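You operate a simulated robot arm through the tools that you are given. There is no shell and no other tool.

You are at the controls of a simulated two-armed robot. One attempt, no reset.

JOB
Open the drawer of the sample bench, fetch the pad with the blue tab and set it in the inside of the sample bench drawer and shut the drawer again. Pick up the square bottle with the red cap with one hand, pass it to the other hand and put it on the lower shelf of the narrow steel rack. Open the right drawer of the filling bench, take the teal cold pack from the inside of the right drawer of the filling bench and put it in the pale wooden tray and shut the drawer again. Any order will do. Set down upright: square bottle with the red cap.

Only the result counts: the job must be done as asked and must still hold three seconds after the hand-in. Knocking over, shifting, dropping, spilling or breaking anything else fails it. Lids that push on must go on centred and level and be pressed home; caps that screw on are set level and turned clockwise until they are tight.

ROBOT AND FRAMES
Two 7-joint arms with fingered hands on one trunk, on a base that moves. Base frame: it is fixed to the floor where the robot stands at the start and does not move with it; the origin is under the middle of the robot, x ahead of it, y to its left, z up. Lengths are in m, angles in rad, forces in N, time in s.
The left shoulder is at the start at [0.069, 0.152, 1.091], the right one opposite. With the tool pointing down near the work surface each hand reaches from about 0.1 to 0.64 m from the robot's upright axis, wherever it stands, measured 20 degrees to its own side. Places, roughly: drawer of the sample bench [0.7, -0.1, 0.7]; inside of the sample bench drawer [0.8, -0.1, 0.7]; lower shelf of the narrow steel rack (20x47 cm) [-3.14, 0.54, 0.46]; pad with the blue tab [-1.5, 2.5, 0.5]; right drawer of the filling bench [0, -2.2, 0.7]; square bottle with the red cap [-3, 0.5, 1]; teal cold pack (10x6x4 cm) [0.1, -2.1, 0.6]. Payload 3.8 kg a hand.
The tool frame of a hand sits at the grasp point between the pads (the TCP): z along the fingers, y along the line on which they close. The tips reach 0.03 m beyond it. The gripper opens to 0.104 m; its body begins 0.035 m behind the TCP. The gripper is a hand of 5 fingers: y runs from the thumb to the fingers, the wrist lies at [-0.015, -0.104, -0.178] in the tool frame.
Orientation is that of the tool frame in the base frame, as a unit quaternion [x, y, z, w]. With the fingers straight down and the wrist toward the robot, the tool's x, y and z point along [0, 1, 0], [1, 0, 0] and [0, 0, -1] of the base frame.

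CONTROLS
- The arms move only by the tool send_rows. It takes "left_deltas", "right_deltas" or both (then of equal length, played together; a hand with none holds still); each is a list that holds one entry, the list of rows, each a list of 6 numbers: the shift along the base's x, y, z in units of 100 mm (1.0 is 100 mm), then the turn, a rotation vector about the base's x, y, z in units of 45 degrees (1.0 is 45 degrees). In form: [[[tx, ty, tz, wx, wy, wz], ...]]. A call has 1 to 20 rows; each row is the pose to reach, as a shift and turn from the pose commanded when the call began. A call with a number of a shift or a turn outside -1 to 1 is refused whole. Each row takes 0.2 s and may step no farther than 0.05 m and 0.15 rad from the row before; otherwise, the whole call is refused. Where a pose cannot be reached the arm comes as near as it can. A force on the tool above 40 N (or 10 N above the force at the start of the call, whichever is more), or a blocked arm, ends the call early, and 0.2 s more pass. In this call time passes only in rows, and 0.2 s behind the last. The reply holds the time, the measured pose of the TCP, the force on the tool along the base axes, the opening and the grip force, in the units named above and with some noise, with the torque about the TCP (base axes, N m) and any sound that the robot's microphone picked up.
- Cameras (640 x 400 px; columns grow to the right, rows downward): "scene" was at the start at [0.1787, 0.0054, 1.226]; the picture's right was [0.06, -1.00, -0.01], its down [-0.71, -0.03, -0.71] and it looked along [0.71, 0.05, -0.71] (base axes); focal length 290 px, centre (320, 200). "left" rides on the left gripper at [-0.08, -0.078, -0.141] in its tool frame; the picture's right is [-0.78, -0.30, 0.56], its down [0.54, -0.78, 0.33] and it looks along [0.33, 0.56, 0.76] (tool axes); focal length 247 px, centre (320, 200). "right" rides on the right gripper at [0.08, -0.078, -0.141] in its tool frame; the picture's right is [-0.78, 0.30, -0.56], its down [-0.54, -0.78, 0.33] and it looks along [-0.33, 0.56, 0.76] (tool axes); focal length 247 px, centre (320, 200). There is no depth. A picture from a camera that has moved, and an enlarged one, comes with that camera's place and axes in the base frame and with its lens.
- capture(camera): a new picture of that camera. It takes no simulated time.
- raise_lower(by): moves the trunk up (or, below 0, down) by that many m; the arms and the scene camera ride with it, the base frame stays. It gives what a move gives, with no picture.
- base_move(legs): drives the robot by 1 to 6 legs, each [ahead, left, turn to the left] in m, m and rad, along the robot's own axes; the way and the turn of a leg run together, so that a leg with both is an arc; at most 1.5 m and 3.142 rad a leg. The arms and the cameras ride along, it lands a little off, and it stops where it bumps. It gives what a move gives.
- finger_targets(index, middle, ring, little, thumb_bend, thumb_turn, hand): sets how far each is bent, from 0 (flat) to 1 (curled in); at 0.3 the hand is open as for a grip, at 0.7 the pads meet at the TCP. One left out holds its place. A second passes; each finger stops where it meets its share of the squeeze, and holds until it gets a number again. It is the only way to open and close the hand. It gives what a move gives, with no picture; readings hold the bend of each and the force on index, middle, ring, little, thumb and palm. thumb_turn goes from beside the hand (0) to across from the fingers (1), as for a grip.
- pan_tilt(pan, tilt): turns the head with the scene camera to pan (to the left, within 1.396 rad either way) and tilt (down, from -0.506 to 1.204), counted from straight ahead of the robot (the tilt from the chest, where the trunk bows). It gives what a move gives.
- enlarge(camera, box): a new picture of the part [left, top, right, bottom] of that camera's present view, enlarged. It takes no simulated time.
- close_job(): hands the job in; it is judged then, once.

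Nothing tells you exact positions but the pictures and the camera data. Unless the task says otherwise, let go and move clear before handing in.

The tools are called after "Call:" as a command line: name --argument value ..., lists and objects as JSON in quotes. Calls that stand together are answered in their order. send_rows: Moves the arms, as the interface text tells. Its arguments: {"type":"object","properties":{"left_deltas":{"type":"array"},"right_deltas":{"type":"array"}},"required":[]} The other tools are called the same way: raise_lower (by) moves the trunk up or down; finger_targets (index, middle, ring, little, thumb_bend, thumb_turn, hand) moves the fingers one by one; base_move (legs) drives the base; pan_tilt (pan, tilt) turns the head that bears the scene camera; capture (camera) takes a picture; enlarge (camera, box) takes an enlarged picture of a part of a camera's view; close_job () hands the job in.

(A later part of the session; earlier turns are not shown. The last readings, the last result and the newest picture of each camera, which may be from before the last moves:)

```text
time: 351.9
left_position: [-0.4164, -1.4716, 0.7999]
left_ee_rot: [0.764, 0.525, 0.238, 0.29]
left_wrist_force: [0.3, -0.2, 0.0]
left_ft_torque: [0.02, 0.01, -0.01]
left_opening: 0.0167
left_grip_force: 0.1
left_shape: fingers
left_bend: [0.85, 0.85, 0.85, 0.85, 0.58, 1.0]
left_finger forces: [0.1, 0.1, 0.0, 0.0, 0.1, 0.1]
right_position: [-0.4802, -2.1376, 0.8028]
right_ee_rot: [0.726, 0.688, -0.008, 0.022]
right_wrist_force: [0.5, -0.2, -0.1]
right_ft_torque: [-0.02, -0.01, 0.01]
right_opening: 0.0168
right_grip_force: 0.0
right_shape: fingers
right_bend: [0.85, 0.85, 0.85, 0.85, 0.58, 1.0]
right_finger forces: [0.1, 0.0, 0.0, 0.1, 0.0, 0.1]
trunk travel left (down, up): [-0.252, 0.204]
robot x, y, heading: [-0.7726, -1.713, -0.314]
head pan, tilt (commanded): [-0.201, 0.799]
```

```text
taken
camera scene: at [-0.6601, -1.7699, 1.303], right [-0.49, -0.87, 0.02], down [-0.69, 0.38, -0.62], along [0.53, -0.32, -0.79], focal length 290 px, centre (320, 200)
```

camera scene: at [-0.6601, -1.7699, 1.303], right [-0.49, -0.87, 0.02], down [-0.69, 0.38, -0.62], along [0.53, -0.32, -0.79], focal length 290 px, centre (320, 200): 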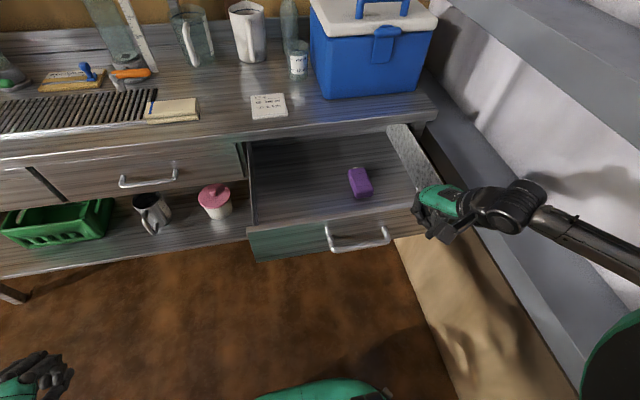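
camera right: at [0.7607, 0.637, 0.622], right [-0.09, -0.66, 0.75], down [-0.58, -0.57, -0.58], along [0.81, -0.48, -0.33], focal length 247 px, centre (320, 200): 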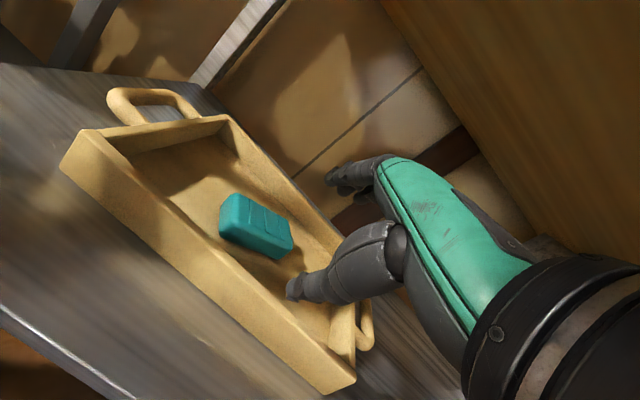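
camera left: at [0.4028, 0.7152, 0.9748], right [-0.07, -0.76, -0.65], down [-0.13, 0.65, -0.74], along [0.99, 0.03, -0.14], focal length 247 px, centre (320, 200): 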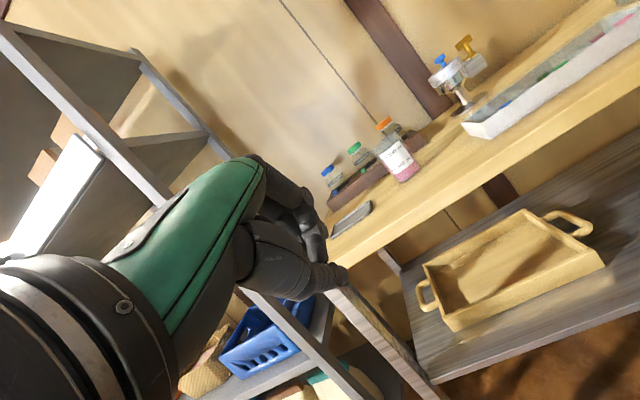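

The handle bar is now at about u=0.245, v=-2.06. I'll bring the right fist in front of it at bar height.

Call:
send_rows --right_deltas '[[[-0.03, 0.25, 0.05, 0, 0, -0.08], [-0.06, 0.5, 0.05, 0, 0, -0.16], [-0.09, 0.75, 0.05, 0, 0, -0.25], [-0.1, 1.0, 0.0, 0, 0, -0.33]]]'

Call:
send_rows --right_deltas '[[[-0.05, 0.15, -0.2, 0, 0, 0], [-0.08, 0.28, -0.5, 0, 0, 0], [-0.08, 0.28, -0.95, 0, 0, 0]]]'

Call:
capture --camera "scene"

Call:
capture --camera "right"

```text
time: 352.9
left_position: [-0.4154, -1.47, 0.7999]
left_ee_rot: [0.764, 0.525, 0.237, 0.29]
left_wrist_force: [-1.1, -0.9, -1.0]
left_ft_torque: [0.01, 0.03, -0.01]
left_opening: 0.0167
left_grip_force: 0.1
left_shape: fingers
left_bend: [0.85, 0.85, 0.85, 0.85, 0.58, 1.0]
left_finger forces: [0.0, 0.1, 0.0, 0.0, 0.0, 0.1]
right_position: [-0.4882, -2.0364, 0.8032]
right_ee_rot: [0.809, 0.587, -0.01, 0.021]
right_wrist_force: [0.5, 0.8, 0.6]
right_ft_torque: [-0.02, 0.0, 0.01]
right_opening: 0.0166
right_grip_force: 0.0
right_shape: fingers
right_bend: [0.85, 0.85, 0.85, 0.85, 0.58, 1.0]
right_finger forces: [0.1, 0.0, 0.0, 0.0, 0.0, 0.0]
trunk travel left (down, up): [-0.252, 0.204]
robot x, y, heading: [-0.7752, -1.7146, -0.318]
head pan, tilt (commanded): [-0.201, 0.799]
```

```text
time: 353.7
left_position: [-0.416, -1.4703, 0.8006]
left_ee_rot: [0.764, 0.525, 0.238, 0.289]
left_wrist_force: [0.9, 0.5, 0.6]
left_ft_torque: [-0.01, 0.04, -0.01]
left_opening: 0.0166
left_grip_force: 0.0
left_shape: fingers
left_bend: [0.85, 0.85, 0.85, 0.85, 0.58, 1.0]
left_finger forces: [0.1, 0.1, 0.0, 0.0, 0.0, 0.1]
right_position: [-0.4972, -2.0095, 0.7073]
right_ee_rot: [0.809, 0.588, -0.01, 0.021]
right_wrist_force: [-0.2, 0.3, 0.4]
right_ft_torque: [0.0, -0.03, 0.03]
right_opening: 0.0167
right_grip_force: 0.1
right_shape: fingers
right_bend: [0.85, 0.85, 0.85, 0.85, 0.58, 1.0]
right_finger forces: [0.1, 0.0, 0.0, 0.0, 0.0, 0.0]
trunk travel left (down, up): [-0.252, 0.204]
robot x, y, heading: [-0.7724, -1.7137, -0.315]
head pan, tilt (commanded): [-0.201, 0.799]
```

```text
taken
camera scene: at [-0.6599, -1.7699, 1.303], right [-0.49, -0.87, 0.02], down [-0.69, 0.38, -0.61], along [0.53, -0.32, -0.79], focal length 290 px, centre (320, 200)
```

scene: 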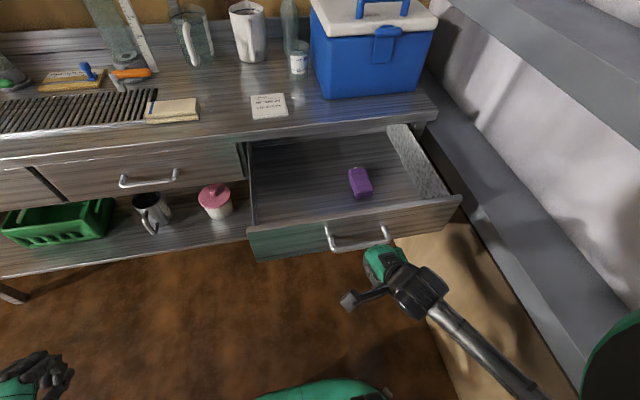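

```text
taken
camera right: at [-0.5483, -1.9038, 0.8427], right [0.04, -0.8, 0.6], down [-0.9, -0.28, -0.33], along [0.43, -0.52, -0.73], focal length 247 px, centre (320, 200)
```

right: 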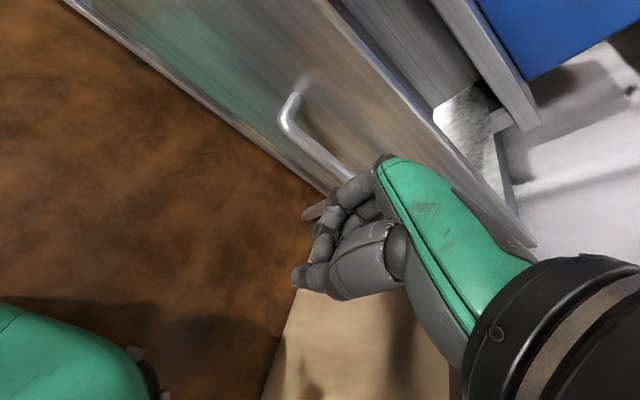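

The fist is in front of the bar. Pushing with the arm first, then with the base.

Call:
send_rows --right_deltas '[[[0.2, -0.065, 0, 0, 0, 0], [0.4, -0.13, 0, 0, 0, 0], [0.6, -0.195, 0, 0, 0, 0], [0.8, -0.26, 0, 0, 0, 0], [0.95, -0.309, 0, 0, 0, 0]]]'

Call:
send_rows --right_deltas '[[[0.2, -0.065, 0, 0, 0, 0], [0.4, -0.13, 0, 0, 0, 0], [0.6, -0.195, 0, 0, 0, 0], [0.8, -0.26, 0, 0, 0, 0], [0.95, -0.309, 0, 0, 0, 0]]]'

Call:
capture --camera "scene"

```text
time: 354.9
left_position: [-0.4143, -1.4721, 0.8003]
left_ee_rot: [0.765, 0.524, 0.238, 0.29]
left_wrist_force: [0.2, 0.5, -0.6]
left_ft_torque: [-0.03, -0.01, 0.04]
left_opening: 0.0164
left_grip_force: 0.1
left_shape: fingers
left_bend: [0.85, 0.85, 0.85, 0.85, 0.58, 1.0]
left_finger forces: [0.0, 0.1, 0.1, 0.1, 0.0, 0.0]
right_position: [-0.4022, -2.0406, 0.7077]
right_ee_rot: [0.809, 0.587, -0.011, 0.021]
right_wrist_force: [0.2, 0.4, 0.0]
right_ft_torque: [-0.04, -0.01, -0.02]
right_opening: 0.0166
right_grip_force: 0.2
right_shape: fingers
right_bend: [0.85, 0.85, 0.85, 0.85, 0.58, 1.0]
right_finger forces: [0.0, 0.4, 0.0, 0.1, 0.1, 0.0]
trunk travel left (down, up): [-0.252, 0.204]
robot x, y, heading: [-0.7753, -1.7116, -0.318]
head pan, tilt (commanded): [-0.201, 0.799]
```

```text
time: 356.1
left_position: [-0.4165, -1.4711, 0.802]
left_ee_rot: [0.765, 0.524, 0.237, 0.291]
left_wrist_force: [-0.6, 0.1, -0.3]
left_ft_torque: [-0.02, 0.01, 0.01]
left_opening: 0.0167
left_grip_force: 0.0
left_shape: fingers
left_bend: [0.85, 0.85, 0.85, 0.85, 0.58, 1.0]
left_finger forces: [0.1, 0.0, 0.0, 0.0, 0.1, 0.0]
right_position: [-0.3075, -2.0708, 0.7076]
right_ee_rot: [0.809, 0.588, -0.01, 0.021]
right_wrist_force: [-0.7, 0.0, 0.1]
right_ft_torque: [-0.02, -0.02, 0.01]
right_opening: 0.0169
right_grip_force: 0.4
right_shape: fingers
right_bend: [0.85, 0.85, 0.85, 0.85, 0.58, 1.0]
right_finger forces: [0.0, 0.4, 0.0, 0.1, 0.1, 0.0]
trunk travel left (down, up): [-0.252, 0.204]
robot x, y, heading: [-0.7743, -1.7136, -0.315]
head pan, tilt (commanded): [-0.201, 0.799]
```

```text
taken
camera scene: at [-0.6596, -1.7697, 1.303], right [-0.49, -0.87, 0.02], down [-0.69, 0.38, -0.61], along [0.53, -0.32, -0.79], focal length 290 px, centre (320, 200)
```

scene: 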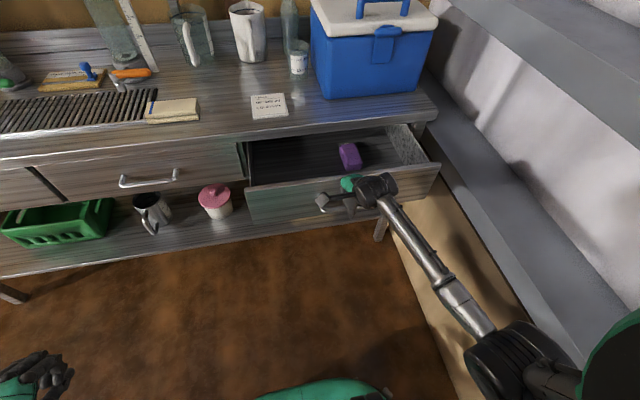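

Call:
base_move --legs '[[0.13, 0, 0]]'

Call:
send_rows --right_deltas '[[[0.06, -0.02, 0, 0, 0, 0], [0.12, -0.04, 0, 0, 0, 0], [0.18, -0.058, 0, 0, 0, 0], [0.24, -0.078, 0, 0, 0, 0]]]'

Call:
capture --camera "scene"

```text
time: 357.4
left_position: [-0.292, -1.5113, 0.8014]
left_ee_rot: [0.764, 0.525, 0.237, 0.289]
left_wrist_force: [0.8, 0.0, -0.5]
left_ft_torque: [0.02, 0.0, 0.04]
left_opening: 0.0164
left_grip_force: 0.0
left_shape: fingers
left_bend: [0.85, 0.85, 0.85, 0.85, 0.58, 1.0]
left_finger forces: [0.1, 0.1, 0.2, 0.1, 0.0, 0.1]
right_position: [-0.1842, -2.1117, 0.7073]
right_ee_rot: [0.808, 0.588, -0.011, 0.022]
right_wrist_force: [0.1, 0.0, -0.4]
right_ft_torque: [-0.01, -0.01, 0.03]
right_opening: 0.0168
right_grip_force: 0.1
right_shape: fingers
right_bend: [0.85, 0.85, 0.85, 0.85, 0.58, 1.0]
right_finger forces: [0.1, 0.0, 0.0, 0.0, 0.0, 0.0]
trunk travel left (down, up): [-0.252, 0.204]
robot x, y, heading: [-0.6513, -1.7549, -0.31]
head pan, tilt (commanded): [-0.201, 0.799]
```

```text
time: 358.4
left_position: [-0.2934, -1.5109, 0.8008]
left_ee_rot: [0.764, 0.525, 0.238, 0.29]
left_wrist_force: [1.0, -0.4, -0.2]
left_ft_torque: [-0.04, 0.0, -0.02]
left_opening: 0.0168
left_grip_force: 0.1
left_shape: fingers
left_bend: [0.85, 0.85, 0.85, 0.85, 0.58, 1.0]
left_finger forces: [0.0, 0.1, 0.0, 0.0, 0.0, 0.1]
right_position: [-0.1603, -2.1195, 0.7078]
right_ee_rot: [0.809, 0.587, -0.009, 0.021]
right_wrist_force: [-1.0, -0.3, 1.4]
right_ft_torque: [-0.04, -0.07, -0.01]
right_opening: 0.0167
right_grip_force: 1.1
right_shape: fingers
right_bend: [0.85, 0.85, 0.85, 0.85, 0.58, 1.0]
right_finger forces: [0.1, 1.6, 0.0, 0.0, 0.0, 0.0]
trunk travel left (down, up): [-0.252, 0.204]
robot x, y, heading: [-0.653, -1.7514, -0.316]
head pan, tilt (commanded): [-0.201, 0.799]
```

```text
taken
camera scene: at [-0.5367, -1.8098, 1.3031], right [-0.49, -0.87, 0.02], down [-0.69, 0.38, -0.62], along [0.53, -0.32, -0.79], focal length 290 px, centre (320, 200)
```

scene: 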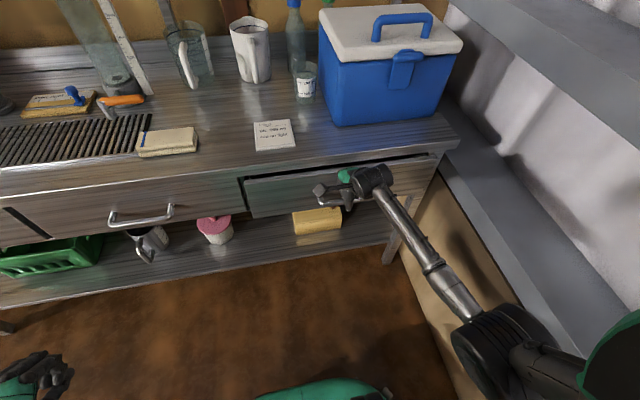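

Nearly shut. A last gentle push until it stops.

Call:
send_rows --right_deltas '[[[0.05, -0.016, 0, 0, 0, 0], [0.1, -0.033, 0, 0, 0, 0], [0.15, -0.049, 0, 0, 0, 0], [0.2, -0.065, 0, 0, 0, 0]]]'

Call:
enlarge --camera "scene" --box '[220, 130, 460, 280]'

```text
time: 359.4
left_position: [-0.2918, -1.5105, 0.802]
left_ee_rot: [0.764, 0.525, 0.237, 0.29]
left_wrist_force: [0.0, -0.2, -0.3]
left_ft_torque: [0.0, 0.03, 0.03]
left_opening: 0.0167
left_grip_force: 0.2
left_shape: fingers
left_bend: [0.85, 0.85, 0.85, 0.85, 0.58, 1.0]
left_finger forces: [0.0, 0.0, 0.0, 0.0, 0.1, 0.0]
right_position: [-0.139, -2.1249, 0.7053]
right_ee_rot: [0.808, 0.588, -0.01, 0.022]
right_wrist_force: [-1.3, 0.1, -0.4]
right_ft_torque: [-0.05, -0.1, 0.0]
right_opening: 0.0166
right_grip_force: 1.2
right_shape: fingers
right_bend: [0.85, 0.85, 0.85, 0.85, 0.58, 1.0]
right_finger forces: [0.1, 1.6, 0.0, 0.0, 0.1, 0.0]
trunk travel left (down, up): [-0.252, 0.204]
robot x, y, heading: [-0.6496, -1.7554, -0.316]
head pan, tilt (commanded): [-0.201, 0.799]
```

```text
2.67 times, centred on (340, 205) of scene
camera zoom: at [-0.5369, -1.8097, 1.3031], right [-0.49, -0.87, 0.02], down [-0.69, 0.38, -0.62], along [0.53, -0.32, -0.79], focal length 773 px, centre (267, 187)
```

zoom: 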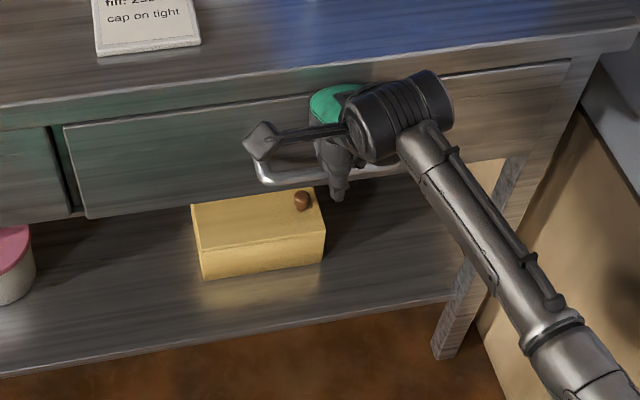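

Call:
send_rows --right_deltas '[[[0.05, -0.016, 0, 0, 0, 0], [0.1, -0.033, 0, 0, 0, 0], [0.15, -0.049, 0, 0, 0, 0], [0.2, -0.065, 0, 0, 0, 0]]]'

Call:
enlarge --camera "scene" --box '[220, 130, 460, 280]'

```text
time: 360.0
left_position: [-0.2929, -1.5099, 0.8008]
left_ee_rot: [0.764, 0.525, 0.238, 0.289]
left_wrist_force: [-0.1, 0.0, 0.0]
left_ft_torque: [-0.02, 0.05, 0.03]
left_opening: 0.0167
left_grip_force: 0.0
left_shape: fingers
left_bend: [0.85, 0.85, 0.85, 0.85, 0.58, 1.0]
left_finger forces: [0.0, 0.0, 0.0, 0.1, 0.0, 0.0]
right_position: [-0.1395, -2.1262, 0.7003]
right_ee_rot: [0.81, 0.586, -0.016, 0.015]
right_wrist_force: [-18.8, 6.5, 0.9]
right_ft_torque: [-0.43, -1.16, -0.14]
right_opening: 0.0168
right_grip_force: 13.2
right_shape: fingers
right_bend: [0.85, 0.85, 0.85, 0.85, 0.58, 1.0]
right_finger forces: [0.0, 25.9, 0.1, 0.1, 0.0, 0.0]
trunk travel left (down, up): [-0.252, 0.204]
robot x, y, heading: [-0.6515, -1.7525, -0.318]
head pan, tilt (commanded): [-0.201, 0.799]
stopped in row 2 (right hand): the force on the tool passed its limit at 45 N (the readings are from after the stop); the commanded pose is now the measured one
```

```text
2.67 times, centred on (340, 205) of scene
camera zoom: at [-0.5388, -1.8092, 1.3031], right [-0.49, -0.87, 0.02], down [-0.69, 0.38, -0.62], along [0.53, -0.32, -0.79], focal length 773 px, centre (267, 187)
```

zoom: 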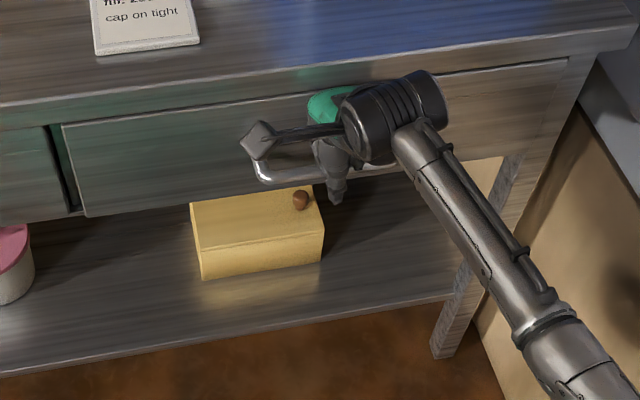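

The drawer stopped hard: it is shut. Retracting the hand and backing off, then I'll turn around to find the way to the steel rack.

Call:
send_rows --right_deltas '[[[-0.2, 0.065, 0, 0, 0, 0], [-0.45, 0.146, 0.05, 0, 0, 0], [-0.7, 0.227, 0.25, 0, 0, 0], [-0.9, 0.29, 0.5, 0, 0, 0], [-0.95, 0.31, 0.9, 0, 0, 0]]]'

Call:
base_move --legs '[[-0.2, 0.28, 0]]'

Call:
raise_lower --by 0.13

Call:
capture --camera "scene"

```text
time: 361.2
left_position: [-0.2929, -1.5116, 0.8011]
left_ee_rot: [0.765, 0.524, 0.237, 0.29]
left_wrist_force: [-0.3, -0.7, 0.7]
left_ft_torque: [0.0, 0.01, -0.04]
left_opening: 0.0166
left_grip_force: 0.0
left_shape: fingers
left_bend: [0.85, 0.85, 0.85, 0.85, 0.58, 1.0]
left_finger forces: [0.0, 0.0, 0.0, 0.1, 0.0, 0.0]
right_position: [-0.2295, -2.0959, 0.7925]
right_ee_rot: [0.809, 0.587, -0.014, 0.018]
right_wrist_force: [-0.6, -0.3, 0.4]
right_ft_torque: [0.02, 0.01, 0.05]
right_opening: 0.0167
right_grip_force: 0.1
right_shape: fingers
right_bend: [0.85, 0.85, 0.85, 0.85, 0.58, 1.0]
right_finger forces: [0.0, 0.0, 0.0, 0.0, 0.1, 0.1]
trunk travel left (down, up): [-0.252, 0.204]
robot x, y, heading: [-0.6528, -1.7566, -0.315]
head pan, tilt (commanded): [-0.201, 0.799]
```

```text
time: 363.4
left_position: [-0.3982, -1.1831, 0.8008]
left_ee_rot: [0.763, 0.527, 0.239, 0.289]
left_wrist_force: [0.1, -0.6, -0.2]
left_ft_torque: [-0.02, 0.02, -0.02]
left_opening: 0.0167
left_grip_force: 0.1
left_shape: fingers
left_bend: [0.85, 0.85, 0.85, 0.85, 0.58, 1.0]
left_finger forces: [0.1, 0.0, 0.1, 0.0, 0.0, 0.0]
right_position: [-0.3312, -1.7666, 0.793]
right_ee_rot: [0.807, 0.59, -0.014, 0.018]
right_wrist_force: [-0.1, 0.2, -0.5]
right_ft_torque: [-0.01, 0.02, 0.02]
right_opening: 0.0169
right_grip_force: 0.1
right_shape: fingers
right_bend: [0.85, 0.85, 0.85, 0.85, 0.58, 1.0]
right_finger forces: [0.0, 0.0, 0.1, 0.1, 0.0, 0.1]
trunk travel left (down, up): [-0.252, 0.204]
robot x, y, heading: [-0.7563, -1.4313, -0.31]
head pan, tilt (commanded): [-0.201, 0.799]
```

```text
time: 365.0
left_position: [-0.3976, -1.1831, 0.9297]
left_ee_rot: [0.763, 0.526, 0.239, 0.289]
left_wrist_force: [0.7, 0.1, -0.8]
left_ft_torque: [0.03, -0.06, 0.02]
left_opening: 0.0166
left_grip_force: 0.1
left_shape: fingers
left_bend: [0.85, 0.85, 0.85, 0.85, 0.58, 1.0]
left_finger forces: [0.0, 0.0, 0.1, 0.0, 0.0, 0.1]
right_position: [-0.3321, -1.7678, 0.9218]
right_ee_rot: [0.807, 0.59, -0.014, 0.017]
right_wrist_force: [-0.3, -1.0, -0.5]
right_ft_torque: [-0.05, 0.03, 0.0]
right_opening: 0.0165
right_grip_force: 0.1
right_shape: fingers
right_bend: [0.85, 0.85, 0.85, 0.85, 0.58, 1.0]
right_finger forces: [0.0, 0.1, 0.0, 0.0, 0.0, 0.0]
trunk travel left (down, up): [-0.382, 0.074]
robot x, y, heading: [-0.7565, -1.4247, -0.304]
head pan, tilt (commanded): [-0.201, 0.799]
```

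```text
taken
camera scene: at [-0.678, -1.4711, 1.4462], right [-0.49, -0.87, 0.0], down [-0.64, 0.35, -0.69], along [0.6, -0.34, -0.73], focal length 290 px, centre (320, 200)
```

scene: 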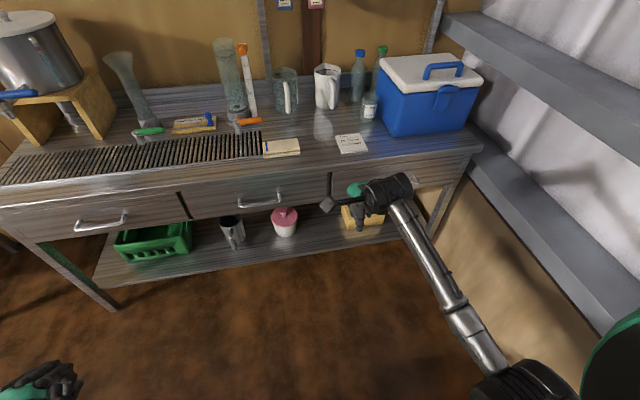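

All drawers are flush. Now turning right, half a turn, to look toward the steel rack.

Call:
base_move --legs '[[0, 0, -1.57], [0, 0, -1.55]]'

Call:
pan_tilt --pan 0.0 --tilt 0.3

Call:
capture --camera "scene"

Call:
pan_tilt --pan -0.8 --tilt 0.3

Call:
capture --camera "scene"

```text
time: 373.0
left_position: [-1.1066, -1.6839, 0.9304]
left_ee_rot: [-0.535, 0.757, 0.287, -0.242]
left_wrist_force: [0.6, -0.2, 0.3]
left_ft_torque: [-0.02, -0.01, 0.02]
left_opening: 0.0166
left_grip_force: 0.1
left_shape: fingers
left_bend: [0.85, 0.85, 0.85, 0.85, 0.58, 1.0]
left_finger forces: [0.0, 0.0, 0.1, 0.0, 0.0, 0.0]
right_position: [-1.1856, -1.1026, 0.9218]
right_ee_rot: [-0.598, 0.801, 0.018, 0.013]
right_wrist_force: [-0.4, 0.1, -0.4]
right_ft_torque: [0.02, 0.03, -0.01]
right_opening: 0.0166
right_grip_force: 0.0
right_shape: fingers
right_bend: [0.85, 0.85, 0.85, 0.85, 0.58, 1.0]
right_finger forces: [0.0, 0.1, 0.0, 0.0, 0.1, 0.1]
trunk travel left (down, up): [-0.382, 0.074]
robot x, y, heading: [-0.7559, -1.4322, 2.851]
head pan, tilt (commanded): [-0.201, 0.799]
```

```text
time: 373.9
left_position: [-1.1086, -1.6832, 0.9326]
left_ee_rot: [-0.534, 0.758, 0.287, -0.241]
left_wrist_force: [0.3, 0.1, -0.6]
left_ft_torque: [0.02, -0.01, 0.01]
left_opening: 0.0167
left_grip_force: 0.0
left_shape: fingers
left_bend: [0.85, 0.85, 0.85, 0.85, 0.58, 1.0]
left_finger forces: [0.0, 0.1, 0.1, 0.0, 0.0, 0.1]
right_position: [-1.1863, -1.1003, 0.9223]
right_ee_rot: [-0.598, 0.801, 0.018, 0.013]
right_wrist_force: [-0.3, -0.2, -0.1]
right_ft_torque: [0.03, -0.02, -0.01]
right_opening: 0.0166
right_grip_force: 0.1
right_shape: fingers
right_bend: [0.85, 0.85, 0.85, 0.85, 0.58, 1.0]
right_finger forces: [0.1, 0.1, 0.1, 0.0, 0.0, 0.1]
trunk travel left (down, up): [-0.382, 0.074]
robot x, y, heading: [-0.7552, -1.4302, 2.849]
head pan, tilt (commanded): [0.0, 0.3]
```

```text
taken
camera scene: at [-0.8516, -1.4008, 1.4901], right [0.29, 0.96, 0.0], down [0.3, -0.09, -0.95], along [-0.91, 0.27, -0.31], focal length 290 px, centre (320, 200)
```

scene: 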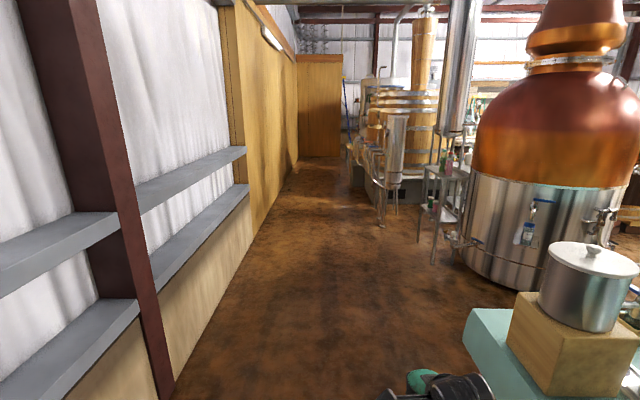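

```text
time: 375.1
left_position: [-1.1076, -1.6839, 0.9315]
left_ee_rot: [-0.534, 0.757, 0.287, -0.242]
left_wrist_force: [-0.2, 0.0, -0.4]
left_ft_torque: [0.02, 0.02, 0.01]
left_opening: 0.0169
left_grip_force: 0.1
left_shape: fingers
left_bend: [0.85, 0.85, 0.85, 0.85, 0.58, 1.0]
left_finger forces: [0.0, 0.1, 0.0, 0.1, 0.1, 0.0]
right_position: [-1.1864, -1.1021, 0.9218]
right_ee_rot: [-0.598, 0.801, 0.017, 0.013]
right_wrist_force: [0.3, 0.1, -0.3]
right_ft_torque: [0.03, -0.02, 0.0]
right_opening: 0.0166
right_grip_force: 0.1
right_shape: fingers
right_bend: [0.85, 0.85, 0.85, 0.85, 0.58, 1.0]
right_finger forces: [0.0, 0.0, 0.0, 0.1, 0.1, 0.0]
trunk travel left (down, up): [-0.382, 0.074]
robot x, y, heading: [-0.7509, -1.4314, 2.854]
head pan, tilt (commanded): [-0.799, 0.3]
```

```text
taken
camera scene: at [-0.8054, -1.3448, 1.4906], right [0.89, 0.46, 0.01], down [0.15, -0.27, -0.95], along [-0.44, 0.84, -0.31], focal length 290 px, centre (320, 200)
```

scene: 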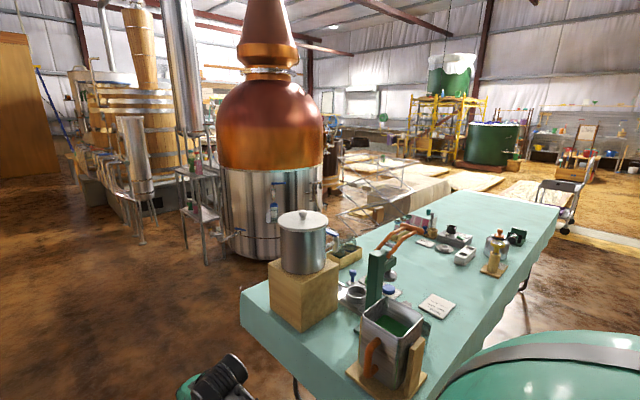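

I see a slim steel rack with two shelves near the copper still, with small bottles on its upper shelf. Zooming in.

Call:
pan_tilt --pan -0.35 --tilt 0.3

Call:
enlarge --camera "scene" --box '[260, 100, 420, 300]'

Call:
capture --camera "scene"

```text
time: 375.9
left_position: [-1.1084, -1.684, 0.9311]
left_ee_rot: [-0.535, 0.758, 0.286, -0.241]
left_wrist_force: [-0.3, 0.5, 0.5]
left_ft_torque: [-0.03, -0.02, -0.04]
left_opening: 0.0168
left_grip_force: 0.1
left_shape: fingers
left_bend: [0.85, 0.85, 0.85, 0.85, 0.58, 1.0]
left_finger forces: [0.0, 0.0, 0.1, 0.1, 0.0, 0.1]
right_position: [-1.1869, -1.1016, 0.9232]
right_ee_rot: [-0.598, 0.801, 0.017, 0.013]
right_wrist_force: [0.5, -0.1, -0.1]
right_ft_torque: [-0.01, 0.0, -0.01]
right_opening: 0.0169
right_grip_force: 0.0
right_shape: fingers
right_bend: [0.85, 0.85, 0.85, 0.85, 0.58, 1.0]
right_finger forces: [0.0, 0.1, 0.0, 0.0, 0.0, 0.0]
trunk travel left (down, up): [-0.382, 0.074]
robot x, y, heading: [-0.7555, -1.4292, 2.854]
head pan, tilt (commanded): [-0.351, 0.3]
```

```text
2.00 times, centred on (340, 200) of scene
camera zoom: at [-0.837, -1.3717, 1.4902], right [0.6, 0.8, 0.01], down [0.25, -0.18, -0.95], along [-0.76, 0.57, -0.31], focal length 580 px, centre (280, 200)
```

zoom: 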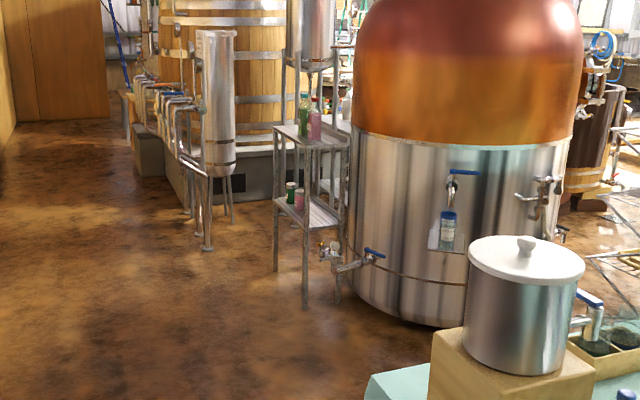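

```text
taken
camera scene: at [-0.837, -1.3717, 1.4902], right [0.6, 0.8, 0.01], down [0.25, -0.18, -0.95], along [-0.76, 0.57, -0.31], focal length 290 px, centre (320, 200)
```

scene: 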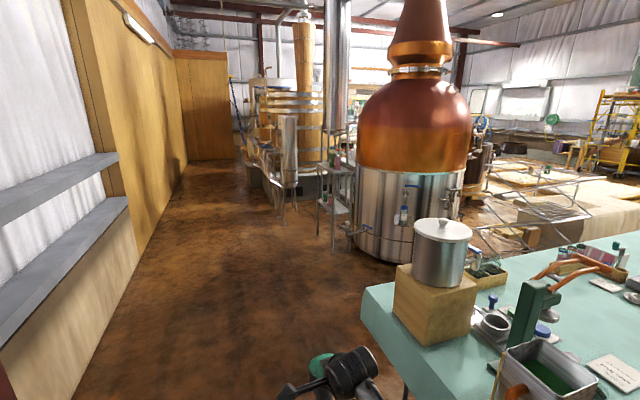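

The narrow rack stands beside the still: each shelf holds a green and a pink bottle. I'll drive down the corridor along the wall toward it.

Call:
base_move --legs '[[1.4, 0, 0]]'

Call:
pan_tilt --pan -0.6 --tilt 0.4

Call:
capture --camera "scene"

```text
time: 383.1
left_position: [-2.477, -1.2593, 0.9314]
left_ee_rot: [-0.528, 0.762, 0.289, -0.24]
left_wrist_force: [0.4, 0.9, -0.4]
left_ft_torque: [0.03, -0.02, 0.01]
left_opening: 0.0167
left_grip_force: 0.0
left_shape: fingers
left_bend: [0.85, 0.85, 0.85, 0.85, 0.58, 1.0]
left_finger forces: [0.1, 0.1, 0.0, 0.1, 0.1, 0.1]
right_position: [-2.544, -0.6747, 0.9229]
right_ee_rot: [-0.592, 0.806, 0.017, 0.013]
right_wrist_force: [-0.3, -0.3, 0.6]
right_ft_torque: [-0.02, 0.0, -0.01]
right_opening: 0.0164
right_grip_force: 0.1
right_shape: fingers
right_bend: [0.85, 0.85, 0.85, 0.85, 0.58, 1.0]
right_finger forces: [0.1, 0.1, 0.0, 0.0, 0.1, 0.0]
trunk travel left (down, up): [-0.382, 0.074]
robot x, y, heading: [-2.1179, -1.0111, 2.837]
head pan, tilt (commanded): [-0.351, 0.3]
```

```text
time: 383.8
left_position: [-2.4757, -1.2603, 0.931]
left_ee_rot: [-0.528, 0.762, 0.288, -0.239]
left_wrist_force: [-0.4, 0.0, -0.2]
left_ft_torque: [0.0, -0.02, -0.02]
left_opening: 0.0168
left_grip_force: 0.1
left_shape: fingers
left_bend: [0.85, 0.85, 0.85, 0.85, 0.58, 1.0]
left_finger forces: [0.0, 0.0, 0.0, 0.0, 0.0, 0.0]
right_position: [-2.545, -0.6746, 0.9223]
right_ee_rot: [-0.591, 0.806, 0.018, 0.014]
right_wrist_force: [0.4, 0.4, -0.3]
right_ft_torque: [-0.02, -0.01, 0.01]
right_opening: 0.0168
right_grip_force: 0.1
right_shape: fingers
right_bend: [0.85, 0.85, 0.85, 0.85, 0.58, 1.0]
right_finger forces: [0.0, 0.1, 0.1, 0.0, 0.0, 0.0]
trunk travel left (down, up): [-0.382, 0.074]
robot x, y, heading: [-2.1208, -1.0127, 2.834]
head pan, tilt (commanded): [-0.6, 0.4]
```

```text
taken
camera scene: at [-2.1829, -0.9355, 1.4812], right [0.79, 0.62, 0.01], down [0.25, -0.31, -0.92], along [-0.56, 0.72, -0.4], focal length 290 px, centre (320, 200)
```

scene: 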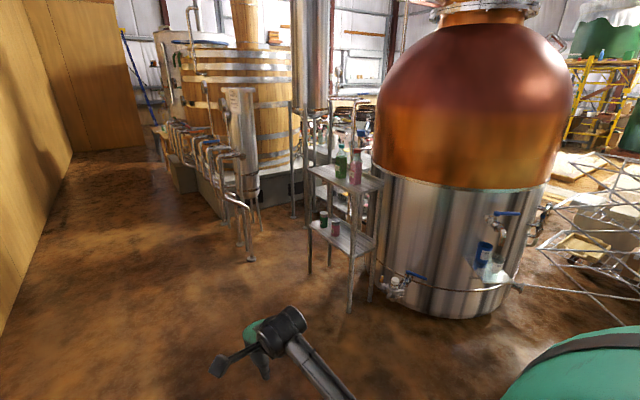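

The rack's long side faces the corridor (roughly u from -2.9 to -3.44, front at v≈-0.54). Zooming in on the bottles.

Call:
enlarge --camera "scene" --box '[295, 130, 395, 270]'

```text
2.86 times, centred on (345, 200) of scene
camera zoom: at [-2.1829, -0.9355, 1.4812], right [0.79, 0.62, 0.01], down [0.25, -0.31, -0.92], along [-0.56, 0.72, -0.4], focal length 828 px, centre (249, 200)
```

zoom: 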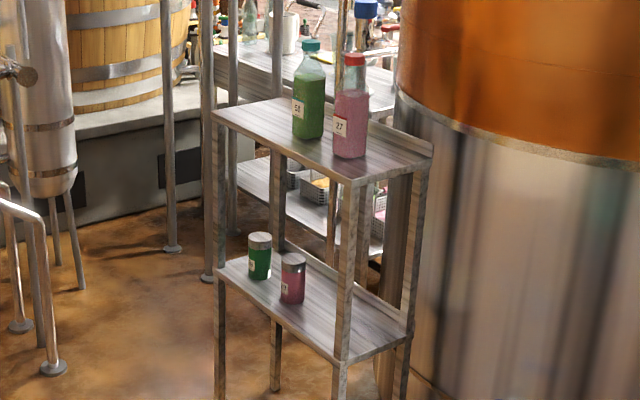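

The pink square bottle with the red cap (label 27) is on the upper shelf; the lower shelf is free on its right part. I'll drive up and turn to face the rack.

Call:
base_move --legs '[[1.38, 0, 0], [0, 0, -1.57]]'

Call:
pan_tilt --pan 0.0 --tilt 0.45

Call:
capture --camera "scene"

```text
time: 394.6
left_position: [-3.6591, -0.2353, 0.9317]
left_ee_rot: [0.18, 0.91, 0.372, 0.041]
left_wrist_force: [-0.8, -0.1, -0.2]
left_ft_torque: [0.02, 0.01, 0.02]
left_opening: 0.0168
left_grip_force: 0.0
left_shape: fingers
left_bend: [0.85, 0.85, 0.85, 0.85, 0.58, 1.0]
left_finger forces: [0.0, 0.0, 0.0, 0.1, 0.0, 0.1]
right_position: [-3.0739, -0.1853, 0.923]
right_ee_rot: [0.167, 0.986, 0.002, 0.022]
right_wrist_force: [0.6, -0.2, -0.1]
right_ft_torque: [0.0, 0.0, -0.01]
right_opening: 0.0166
right_grip_force: 0.0
right_shape: fingers
right_bend: [0.85, 0.85, 0.85, 0.85, 0.58, 1.0]
right_finger forces: [0.0, 0.1, 0.0, 0.1, 0.0, 0.0]
trunk travel left (down, up): [-0.382, 0.074]
robot x, y, heading: [-3.4241, -0.598, 1.234]
head pan, tilt (commanded): [-0.6, 0.4]
```

```text
time: 395.6
left_position: [-3.6608, -0.2353, 0.9309]
left_ee_rot: [0.179, 0.91, 0.372, 0.041]
left_wrist_force: [-0.3, 0.5, 0.7]
left_ft_torque: [0.01, -0.02, -0.02]
left_opening: 0.0165
left_grip_force: 0.1
left_shape: fingers
left_bend: [0.85, 0.85, 0.85, 0.85, 0.58, 1.0]
left_finger forces: [0.0, 0.0, 0.0, 0.1, 0.0, 0.0]
right_position: [-3.0735, -0.1855, 0.922]
right_ee_rot: [0.167, 0.986, 0.003, 0.022]
right_wrist_force: [0.0, 0.3, -0.6]
right_ft_torque: [0.05, 0.01, -0.04]
right_opening: 0.017
right_grip_force: 0.1
right_shape: fingers
right_bend: [0.85, 0.85, 0.85, 0.85, 0.58, 1.0]
right_finger forces: [0.0, 0.0, 0.1, 0.0, 0.1, 0.0]
trunk travel left (down, up): [-0.382, 0.074]
robot x, y, heading: [-3.4235, -0.6038, 1.233]
head pan, tilt (commanded): [0.0, 0.45]
```

```text
taken
camera scene: at [-3.3896, -0.5064, 1.4763], right [0.94, -0.33, 0.0], down [-0.15, -0.42, -0.89], along [0.3, 0.84, -0.45], focal length 290 px, centre (320, 200)
```

scene: 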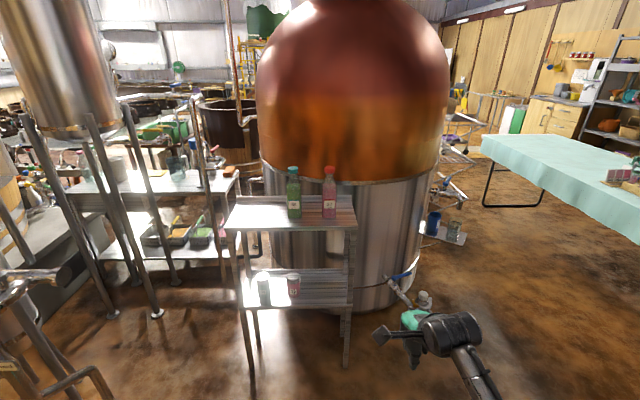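

The bottle stands at about (-3.00, 0.46), base z≈0.874, cap z≈1.07. I'll raise the right hand above it level, open the fingers, and then move closer.

Call:
send_rows --right_deltas '[[[-0.18, 0.02, 0.25, 0, 0, 0], [-0.35, 0.03, 0.5, 0, 0, 0], [-0.53, 0.05, 0.75, 0, 0, 0], [-0.7, 0.06, 1.0, 0, 0, 0]]]'

Call:
send_rows --right_deltas '[[[-0.18, 0.02, 0.25, 0, 0, 0], [-0.35, 0.03, 0.5, 0, 0, 0], [-0.53, 0.05, 0.75, 0, 0, 0], [-0.67, 0.06, 1.0, 0, 0, 0]]]'

Call:
send_rows --right_deltas '[[[0, 0, 0.3, 0, 0, 0], [0, 0, 0.6, 0, 0, 0]]]'

Call:
finger_targets --hand "right" --index 0.35 --middle 0.35 --ring 0.35 --little 0.35 --thumb_bend 0.35

Call:
capture --camera "scene"

```text
time: 396.6
left_position: [-3.6596, -0.2355, 0.9303]
left_ee_rot: [0.179, 0.91, 0.372, 0.041]
left_wrist_force: [0.6, 0.1, 0.7]
left_ft_torque: [0.02, 0.0, -0.03]
left_opening: 0.0164
left_grip_force: 0.2
left_shape: fingers
left_bend: [0.85, 0.85, 0.85, 0.85, 0.58, 1.0]
left_finger forces: [0.1, 0.0, 0.0, 0.0, 0.0, 0.0]
right_position: [-3.144, -0.1805, 1.0221]
right_ee_rot: [0.167, 0.986, 0.002, 0.022]
right_wrist_force: [-0.7, -0.8, 1.1]
right_ft_torque: [0.02, 0.03, -0.01]
right_opening: 0.0171
right_grip_force: 0.0
right_shape: fingers
right_bend: [0.85, 0.85, 0.85, 0.85, 0.58, 1.0]
right_finger forces: [0.0, 0.0, 0.1, 0.1, 0.1, 0.0]
trunk travel left (down, up): [-0.382, 0.074]
robot x, y, heading: [-3.4198, -0.5988, 1.236]
head pan, tilt (commanded): [0.0, 0.45]
```

```text
time: 397.6
left_position: [-3.66, -0.2357, 0.9308]
left_ee_rot: [0.179, 0.91, 0.373, 0.042]
left_wrist_force: [1.1, 0.5, -0.2]
left_ft_torque: [0.01, 0.0, -0.01]
left_opening: 0.0167
left_grip_force: 0.0
left_shape: fingers
left_bend: [0.85, 0.85, 0.85, 0.85, 0.58, 1.0]
left_finger forces: [0.1, 0.0, 0.0, 0.0, 0.0, 0.0]
right_position: [-3.2142, -0.1726, 1.1215]
right_ee_rot: [0.167, 0.986, 0.001, 0.022]
right_wrist_force: [-0.1, -0.5, -0.3]
right_ft_torque: [0.01, -0.01, -0.01]
right_opening: 0.017
right_grip_force: 0.1
right_shape: fingers
right_bend: [0.85, 0.85, 0.85, 0.85, 0.58, 1.0]
right_finger forces: [0.0, 0.1, 0.1, 0.1, 0.0, 0.0]
trunk travel left (down, up): [-0.382, 0.074]
robot x, y, heading: [-3.4222, -0.6003, 1.232]
head pan, tilt (commanded): [0.0, 0.45]
```

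```text
time: 398.1
left_position: [-3.6595, -0.2354, 0.9308]
left_ee_rot: [0.18, 0.91, 0.372, 0.041]
left_wrist_force: [0.4, 0.1, -1.1]
left_ft_torque: [-0.02, 0.0, -0.02]
left_opening: 0.0166
left_grip_force: 0.0
left_shape: fingers
left_bend: [0.85, 0.85, 0.85, 0.85, 0.58, 1.0]
left_finger forces: [0.0, 0.0, 0.0, 0.0, 0.0, 0.0]
right_position: [-3.212, -0.1742, 1.1814]
right_ee_rot: [0.167, 0.986, 0.002, 0.023]
right_wrist_force: [-0.9, -0.1, 0.5]
right_ft_torque: [-0.03, 0.0, -0.01]
right_opening: 0.0167
right_grip_force: 0.0
right_shape: fingers
right_bend: [0.85, 0.85, 0.85, 0.85, 0.58, 1.0]
right_finger forces: [0.1, 0.1, 0.0, 0.1, 0.1, 0.0]
trunk travel left (down, up): [-0.382, 0.074]
robot x, y, heading: [-3.4227, -0.6001, 1.233]
head pan, tilt (commanded): [0.0, 0.45]
```

```text
time: 399.1
left_position: [-3.6607, -0.2359, 0.9313]
left_ee_rot: [0.179, 0.91, 0.372, 0.041]
left_wrist_force: [0.0, -0.5, -0.3]
left_ft_torque: [0.0, -0.01, -0.01]
left_opening: 0.0167
left_grip_force: 0.1
left_shape: fingers
left_bend: [0.85, 0.85, 0.85, 0.85, 0.58, 1.0]
left_finger forces: [0.0, 0.0, 0.0, 0.0, 0.0, 0.1]
right_position: [-3.2111, -0.174, 1.1809]
right_ee_rot: [0.167, 0.986, 0.002, 0.021]
right_wrist_force: [0.0, -0.1, 0.0]
right_ft_torque: [0.05, -0.02, 0.02]
right_opening: 0.0902
right_grip_force: 0.1
right_shape: fingers
right_bend: [0.35, 0.35, 0.35, 0.35, 0.35, 0.98]
right_finger forces: [0.1, 0.1, 0.0, 0.1, 0.1, 0.0]
trunk travel left (down, up): [-0.382, 0.074]
robot x, y, heading: [-3.4176, -0.6016, 1.233]
head pan, tilt (commanded): [0.0, 0.45]
```

```text
taken
camera scene: at [-3.3896, -0.5064, 1.4762], right [0.94, -0.33, 0.0], down [-0.15, -0.42, -0.89], along [0.3, 0.84, -0.45], focal length 290 px, centre (320, 200)
```

scene: 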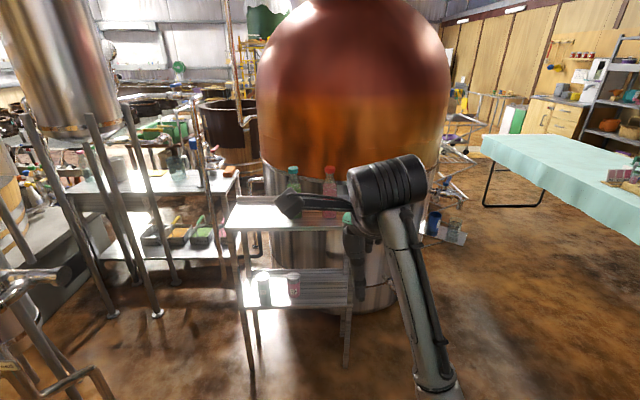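

Now I'll prepare the left hand in a sideways "handshake" pose (fingers forward, closing left-right) for receiving the bottle.

Call:
send_rows --left_deltas '[[[0.0, 0.05, 0.05, 0.159, -0.052, 0], [0.0, 0.1, 0.1, 0.317, -0.103, 0], [0.0, 0.15, 0.15, 0.476, -0.155, 0], [0.0, 0.2, 0.2, 0.634, -0.206, 0], [0.0, 0.25, 0.25, 0.793, -0.258, 0], [0.0, 0.3, 0.3, 0.951, -0.309, 0]]]'

Call:
send_rows --left_deltas '[[[0.0, 0.0, 0.05, -0.052, -0.159, 0], [0.0, 0.0, 0.1, -0.103, -0.317, 0], [0.0, 0.0, 0.15, -0.155, -0.476, 0], [0.0, 0.0, 0.2, -0.206, -0.634, 0], [0.0, 0.0, 0.25, -0.258, -0.793, 0], [0.0, 0.0, 0.3, -0.309, -0.951, 0]]]'

Call:
capture --camera "left"

```text
time: 400.6
left_position: [-3.6603, -0.2074, 0.9618]
left_ee_rot: [0.136, 0.7, 0.697, 0.08]
left_wrist_force: [0.1, 0.4, -0.3]
left_ft_torque: [0.01, -0.01, 0.0]
left_opening: 0.0168
left_grip_force: 0.2
left_shape: fingers
left_bend: [0.85, 0.85, 0.85, 0.85, 0.58, 1.0]
left_finger forces: [0.1, 0.0, 0.1, 0.0, 0.0, 0.1]
right_position: [-3.2112, -0.1741, 1.1815]
right_ee_rot: [0.167, 0.986, 0.001, 0.022]
right_wrist_force: [-0.2, 0.3, -0.9]
right_ft_torque: [0.0, 0.02, 0.0]
right_opening: 0.09
right_grip_force: 0.1
right_shape: fingers
right_bend: [0.35, 0.35, 0.35, 0.35, 0.35, 0.98]
right_finger forces: [0.1, 0.0, 0.1, 0.0, 0.1, 0.0]
trunk travel left (down, up): [-0.382, 0.074]
robot x, y, heading: [-3.4255, -0.6017, 1.236]
head pan, tilt (commanded): [0.0, 0.45]
```

```text
time: 401.9
left_position: [-3.6595, -0.2068, 0.9906]
left_ee_rot: [-0.138, 0.7, 0.61, 0.346]
left_wrist_force: [-1.0, 0.2, -0.4]
left_ft_torque: [-0.02, 0.03, -0.03]
left_opening: 0.0167
left_grip_force: 0.0
left_shape: fingers
left_bend: [0.85, 0.85, 0.85, 0.85, 0.58, 1.0]
left_finger forces: [0.0, 0.1, 0.0, 0.1, 0.0, 0.0]
right_position: [-3.211, -0.1746, 1.1809]
right_ee_rot: [0.167, 0.986, 0.003, 0.021]
right_wrist_force: [0.4, 0.0, 0.2]
right_ft_torque: [0.06, 0.0, 0.01]
right_opening: 0.0901
right_grip_force: 0.0
right_shape: fingers
right_bend: [0.35, 0.35, 0.35, 0.35, 0.35, 0.98]
right_finger forces: [0.1, 0.0, 0.1, 0.0, 0.1, 0.0]
trunk travel left (down, up): [-0.382, 0.074]
robot x, y, heading: [-3.4229, -0.6, 1.231]
head pan, tilt (commanded): [0.0, 0.45]
```

```text
taken
camera left: at [-3.5992, -0.3759, 0.9869], right [0.92, 0.29, 0.27], down [0.19, 0.27, -0.94], along [-0.34, 0.92, 0.19], focal length 247 px, centre (320, 200)
```

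left: 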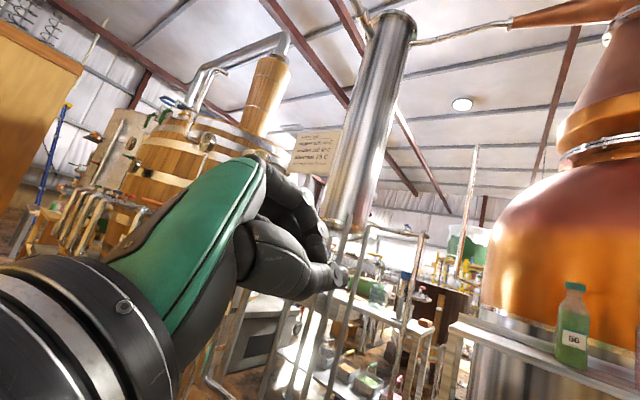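

Call:
send_rows --left_deltas '[[[0.0, 0.0, 0.0, -0.052, -0.159, 0], [0.0, 0.0, 0.0, -0.103, -0.317, 0], [0.0, 0.0, 0.0, -0.155, -0.476, 0], [0.0, 0.0, 0.0, -0.206, -0.634, 0], [0.0, 0.0, 0.0, -0.258, -0.793, 0], [0.0, 0.0, 0.0, -0.309, -0.951, 0]]]'

Call:
send_rows --left_deltas '[[[0.0, 0.0, 0.0, 0, 0, -0.17], [0.0, 0.0, 0.0, 0, 0, -0.34], [0.0, 0.0, 0.0, 0, 0, -0.5], [0.0, 0.0, 0.0, 0, 0, -0.667]]]'

Call:
finger_targets --hand "left" --index 0.3 --middle 0.3 --ring 0.3 --little 0.3 --thumb_bend 0.3

Call:
capture --camera "left"

```text
time: 403.4
left_position: [-3.6606, -0.2064, 0.9906]
left_ee_rot: [-0.389, 0.593, 0.43, 0.558]
left_wrist_force: [-0.4, 0.5, 0.3]
left_ft_torque: [0.01, 0.02, -0.01]
left_opening: 0.0168
left_grip_force: 0.1
left_shape: fingers
left_bend: [0.85, 0.85, 0.85, 0.85, 0.58, 1.0]
left_finger forces: [0.1, 0.0, 0.0, 0.0, 0.1, 0.0]
right_position: [-3.2112, -0.1753, 1.1817]
right_ee_rot: [0.167, 0.986, 0.003, 0.021]
right_wrist_force: [0.1, 0.2, 0.2]
right_ft_torque: [0.0, -0.01, 0.03]
right_opening: 0.09
right_grip_force: 0.1
right_shape: fingers
right_bend: [0.35, 0.35, 0.35, 0.35, 0.35, 0.98]
right_finger forces: [0.1, 0.1, 0.1, 0.0, 0.0, 0.1]
trunk travel left (down, up): [-0.382, 0.074]
robot x, y, heading: [-3.4268, -0.5982, 1.235]
head pan, tilt (commanded): [0.0, 0.45]
```

```text
time: 404.4
left_position: [-3.6605, -0.2065, 0.9903]
left_ee_rot: [-0.221, 0.674, 0.271, 0.651]
left_wrist_force: [-1.1, -0.9, 0.2]
left_ft_torque: [-0.02, -0.01, -0.03]
left_opening: 0.0168
left_grip_force: 0.1
left_shape: fingers
left_bend: [0.85, 0.85, 0.85, 0.85, 0.58, 1.0]
left_finger forces: [0.0, 0.0, 0.0, 0.0, 0.0, 0.0]
right_position: [-3.2121, -0.174, 1.1823]
right_ee_rot: [0.168, 0.986, 0.003, 0.023]
right_wrist_force: [0.1, -0.6, -0.5]
right_ft_torque: [-0.01, -0.02, 0.01]
right_opening: 0.0901
right_grip_force: 0.1
right_shape: fingers
right_bend: [0.35, 0.35, 0.35, 0.35, 0.35, 0.98]
right_finger forces: [0.0, 0.0, 0.1, 0.0, 0.0, 0.0]
trunk travel left (down, up): [-0.382, 0.074]
robot x, y, heading: [-3.4227, -0.5985, 1.234]
head pan, tilt (commanded): [0.0, 0.45]
```

```text
time: 405.4
left_position: [-3.6593, -0.2068, 0.9904]
left_ee_rot: [-0.221, 0.674, 0.272, 0.65]
left_wrist_force: [0.4, -0.9, 0.1]
left_ft_torque: [0.01, 0.0, 0.0]
left_opening: 0.1028
left_grip_force: 0.1
left_shape: fingers
left_bend: [0.3, 0.3, 0.3, 0.3, 0.3, 0.98]
left_finger forces: [0.0, 0.1, 0.0, 0.0, 0.0, 0.0]
right_position: [-3.2107, -0.175, 1.1816]
right_ee_rot: [0.167, 0.986, 0.002, 0.022]
right_wrist_force: [-0.3, 0.3, 0.5]
right_ft_torque: [0.0, 0.03, 0.01]
right_opening: 0.0901
right_grip_force: 0.0
right_shape: fingers
right_bend: [0.35, 0.35, 0.35, 0.35, 0.35, 0.98]
right_finger forces: [0.0, 0.0, 0.0, 0.0, 0.0, 0.1]
trunk travel left (down, up): [-0.382, 0.074]
robot x, y, heading: [-3.4221, -0.6007, 1.236]
head pan, tilt (commanded): [0.0, 0.45]
```

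```text
taken
camera left: at [-3.7114, -0.3616, 1.0655], right [0.66, 0.1, 0.75], down [0.73, -0.34, -0.6], along [0.19, 0.94, -0.29], focal length 247 px, centre (320, 200)
```

left: 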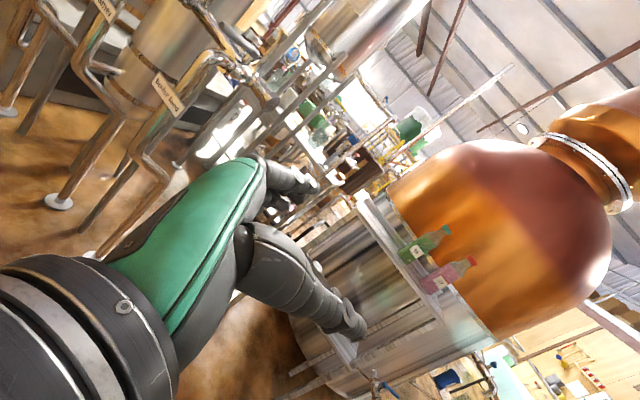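

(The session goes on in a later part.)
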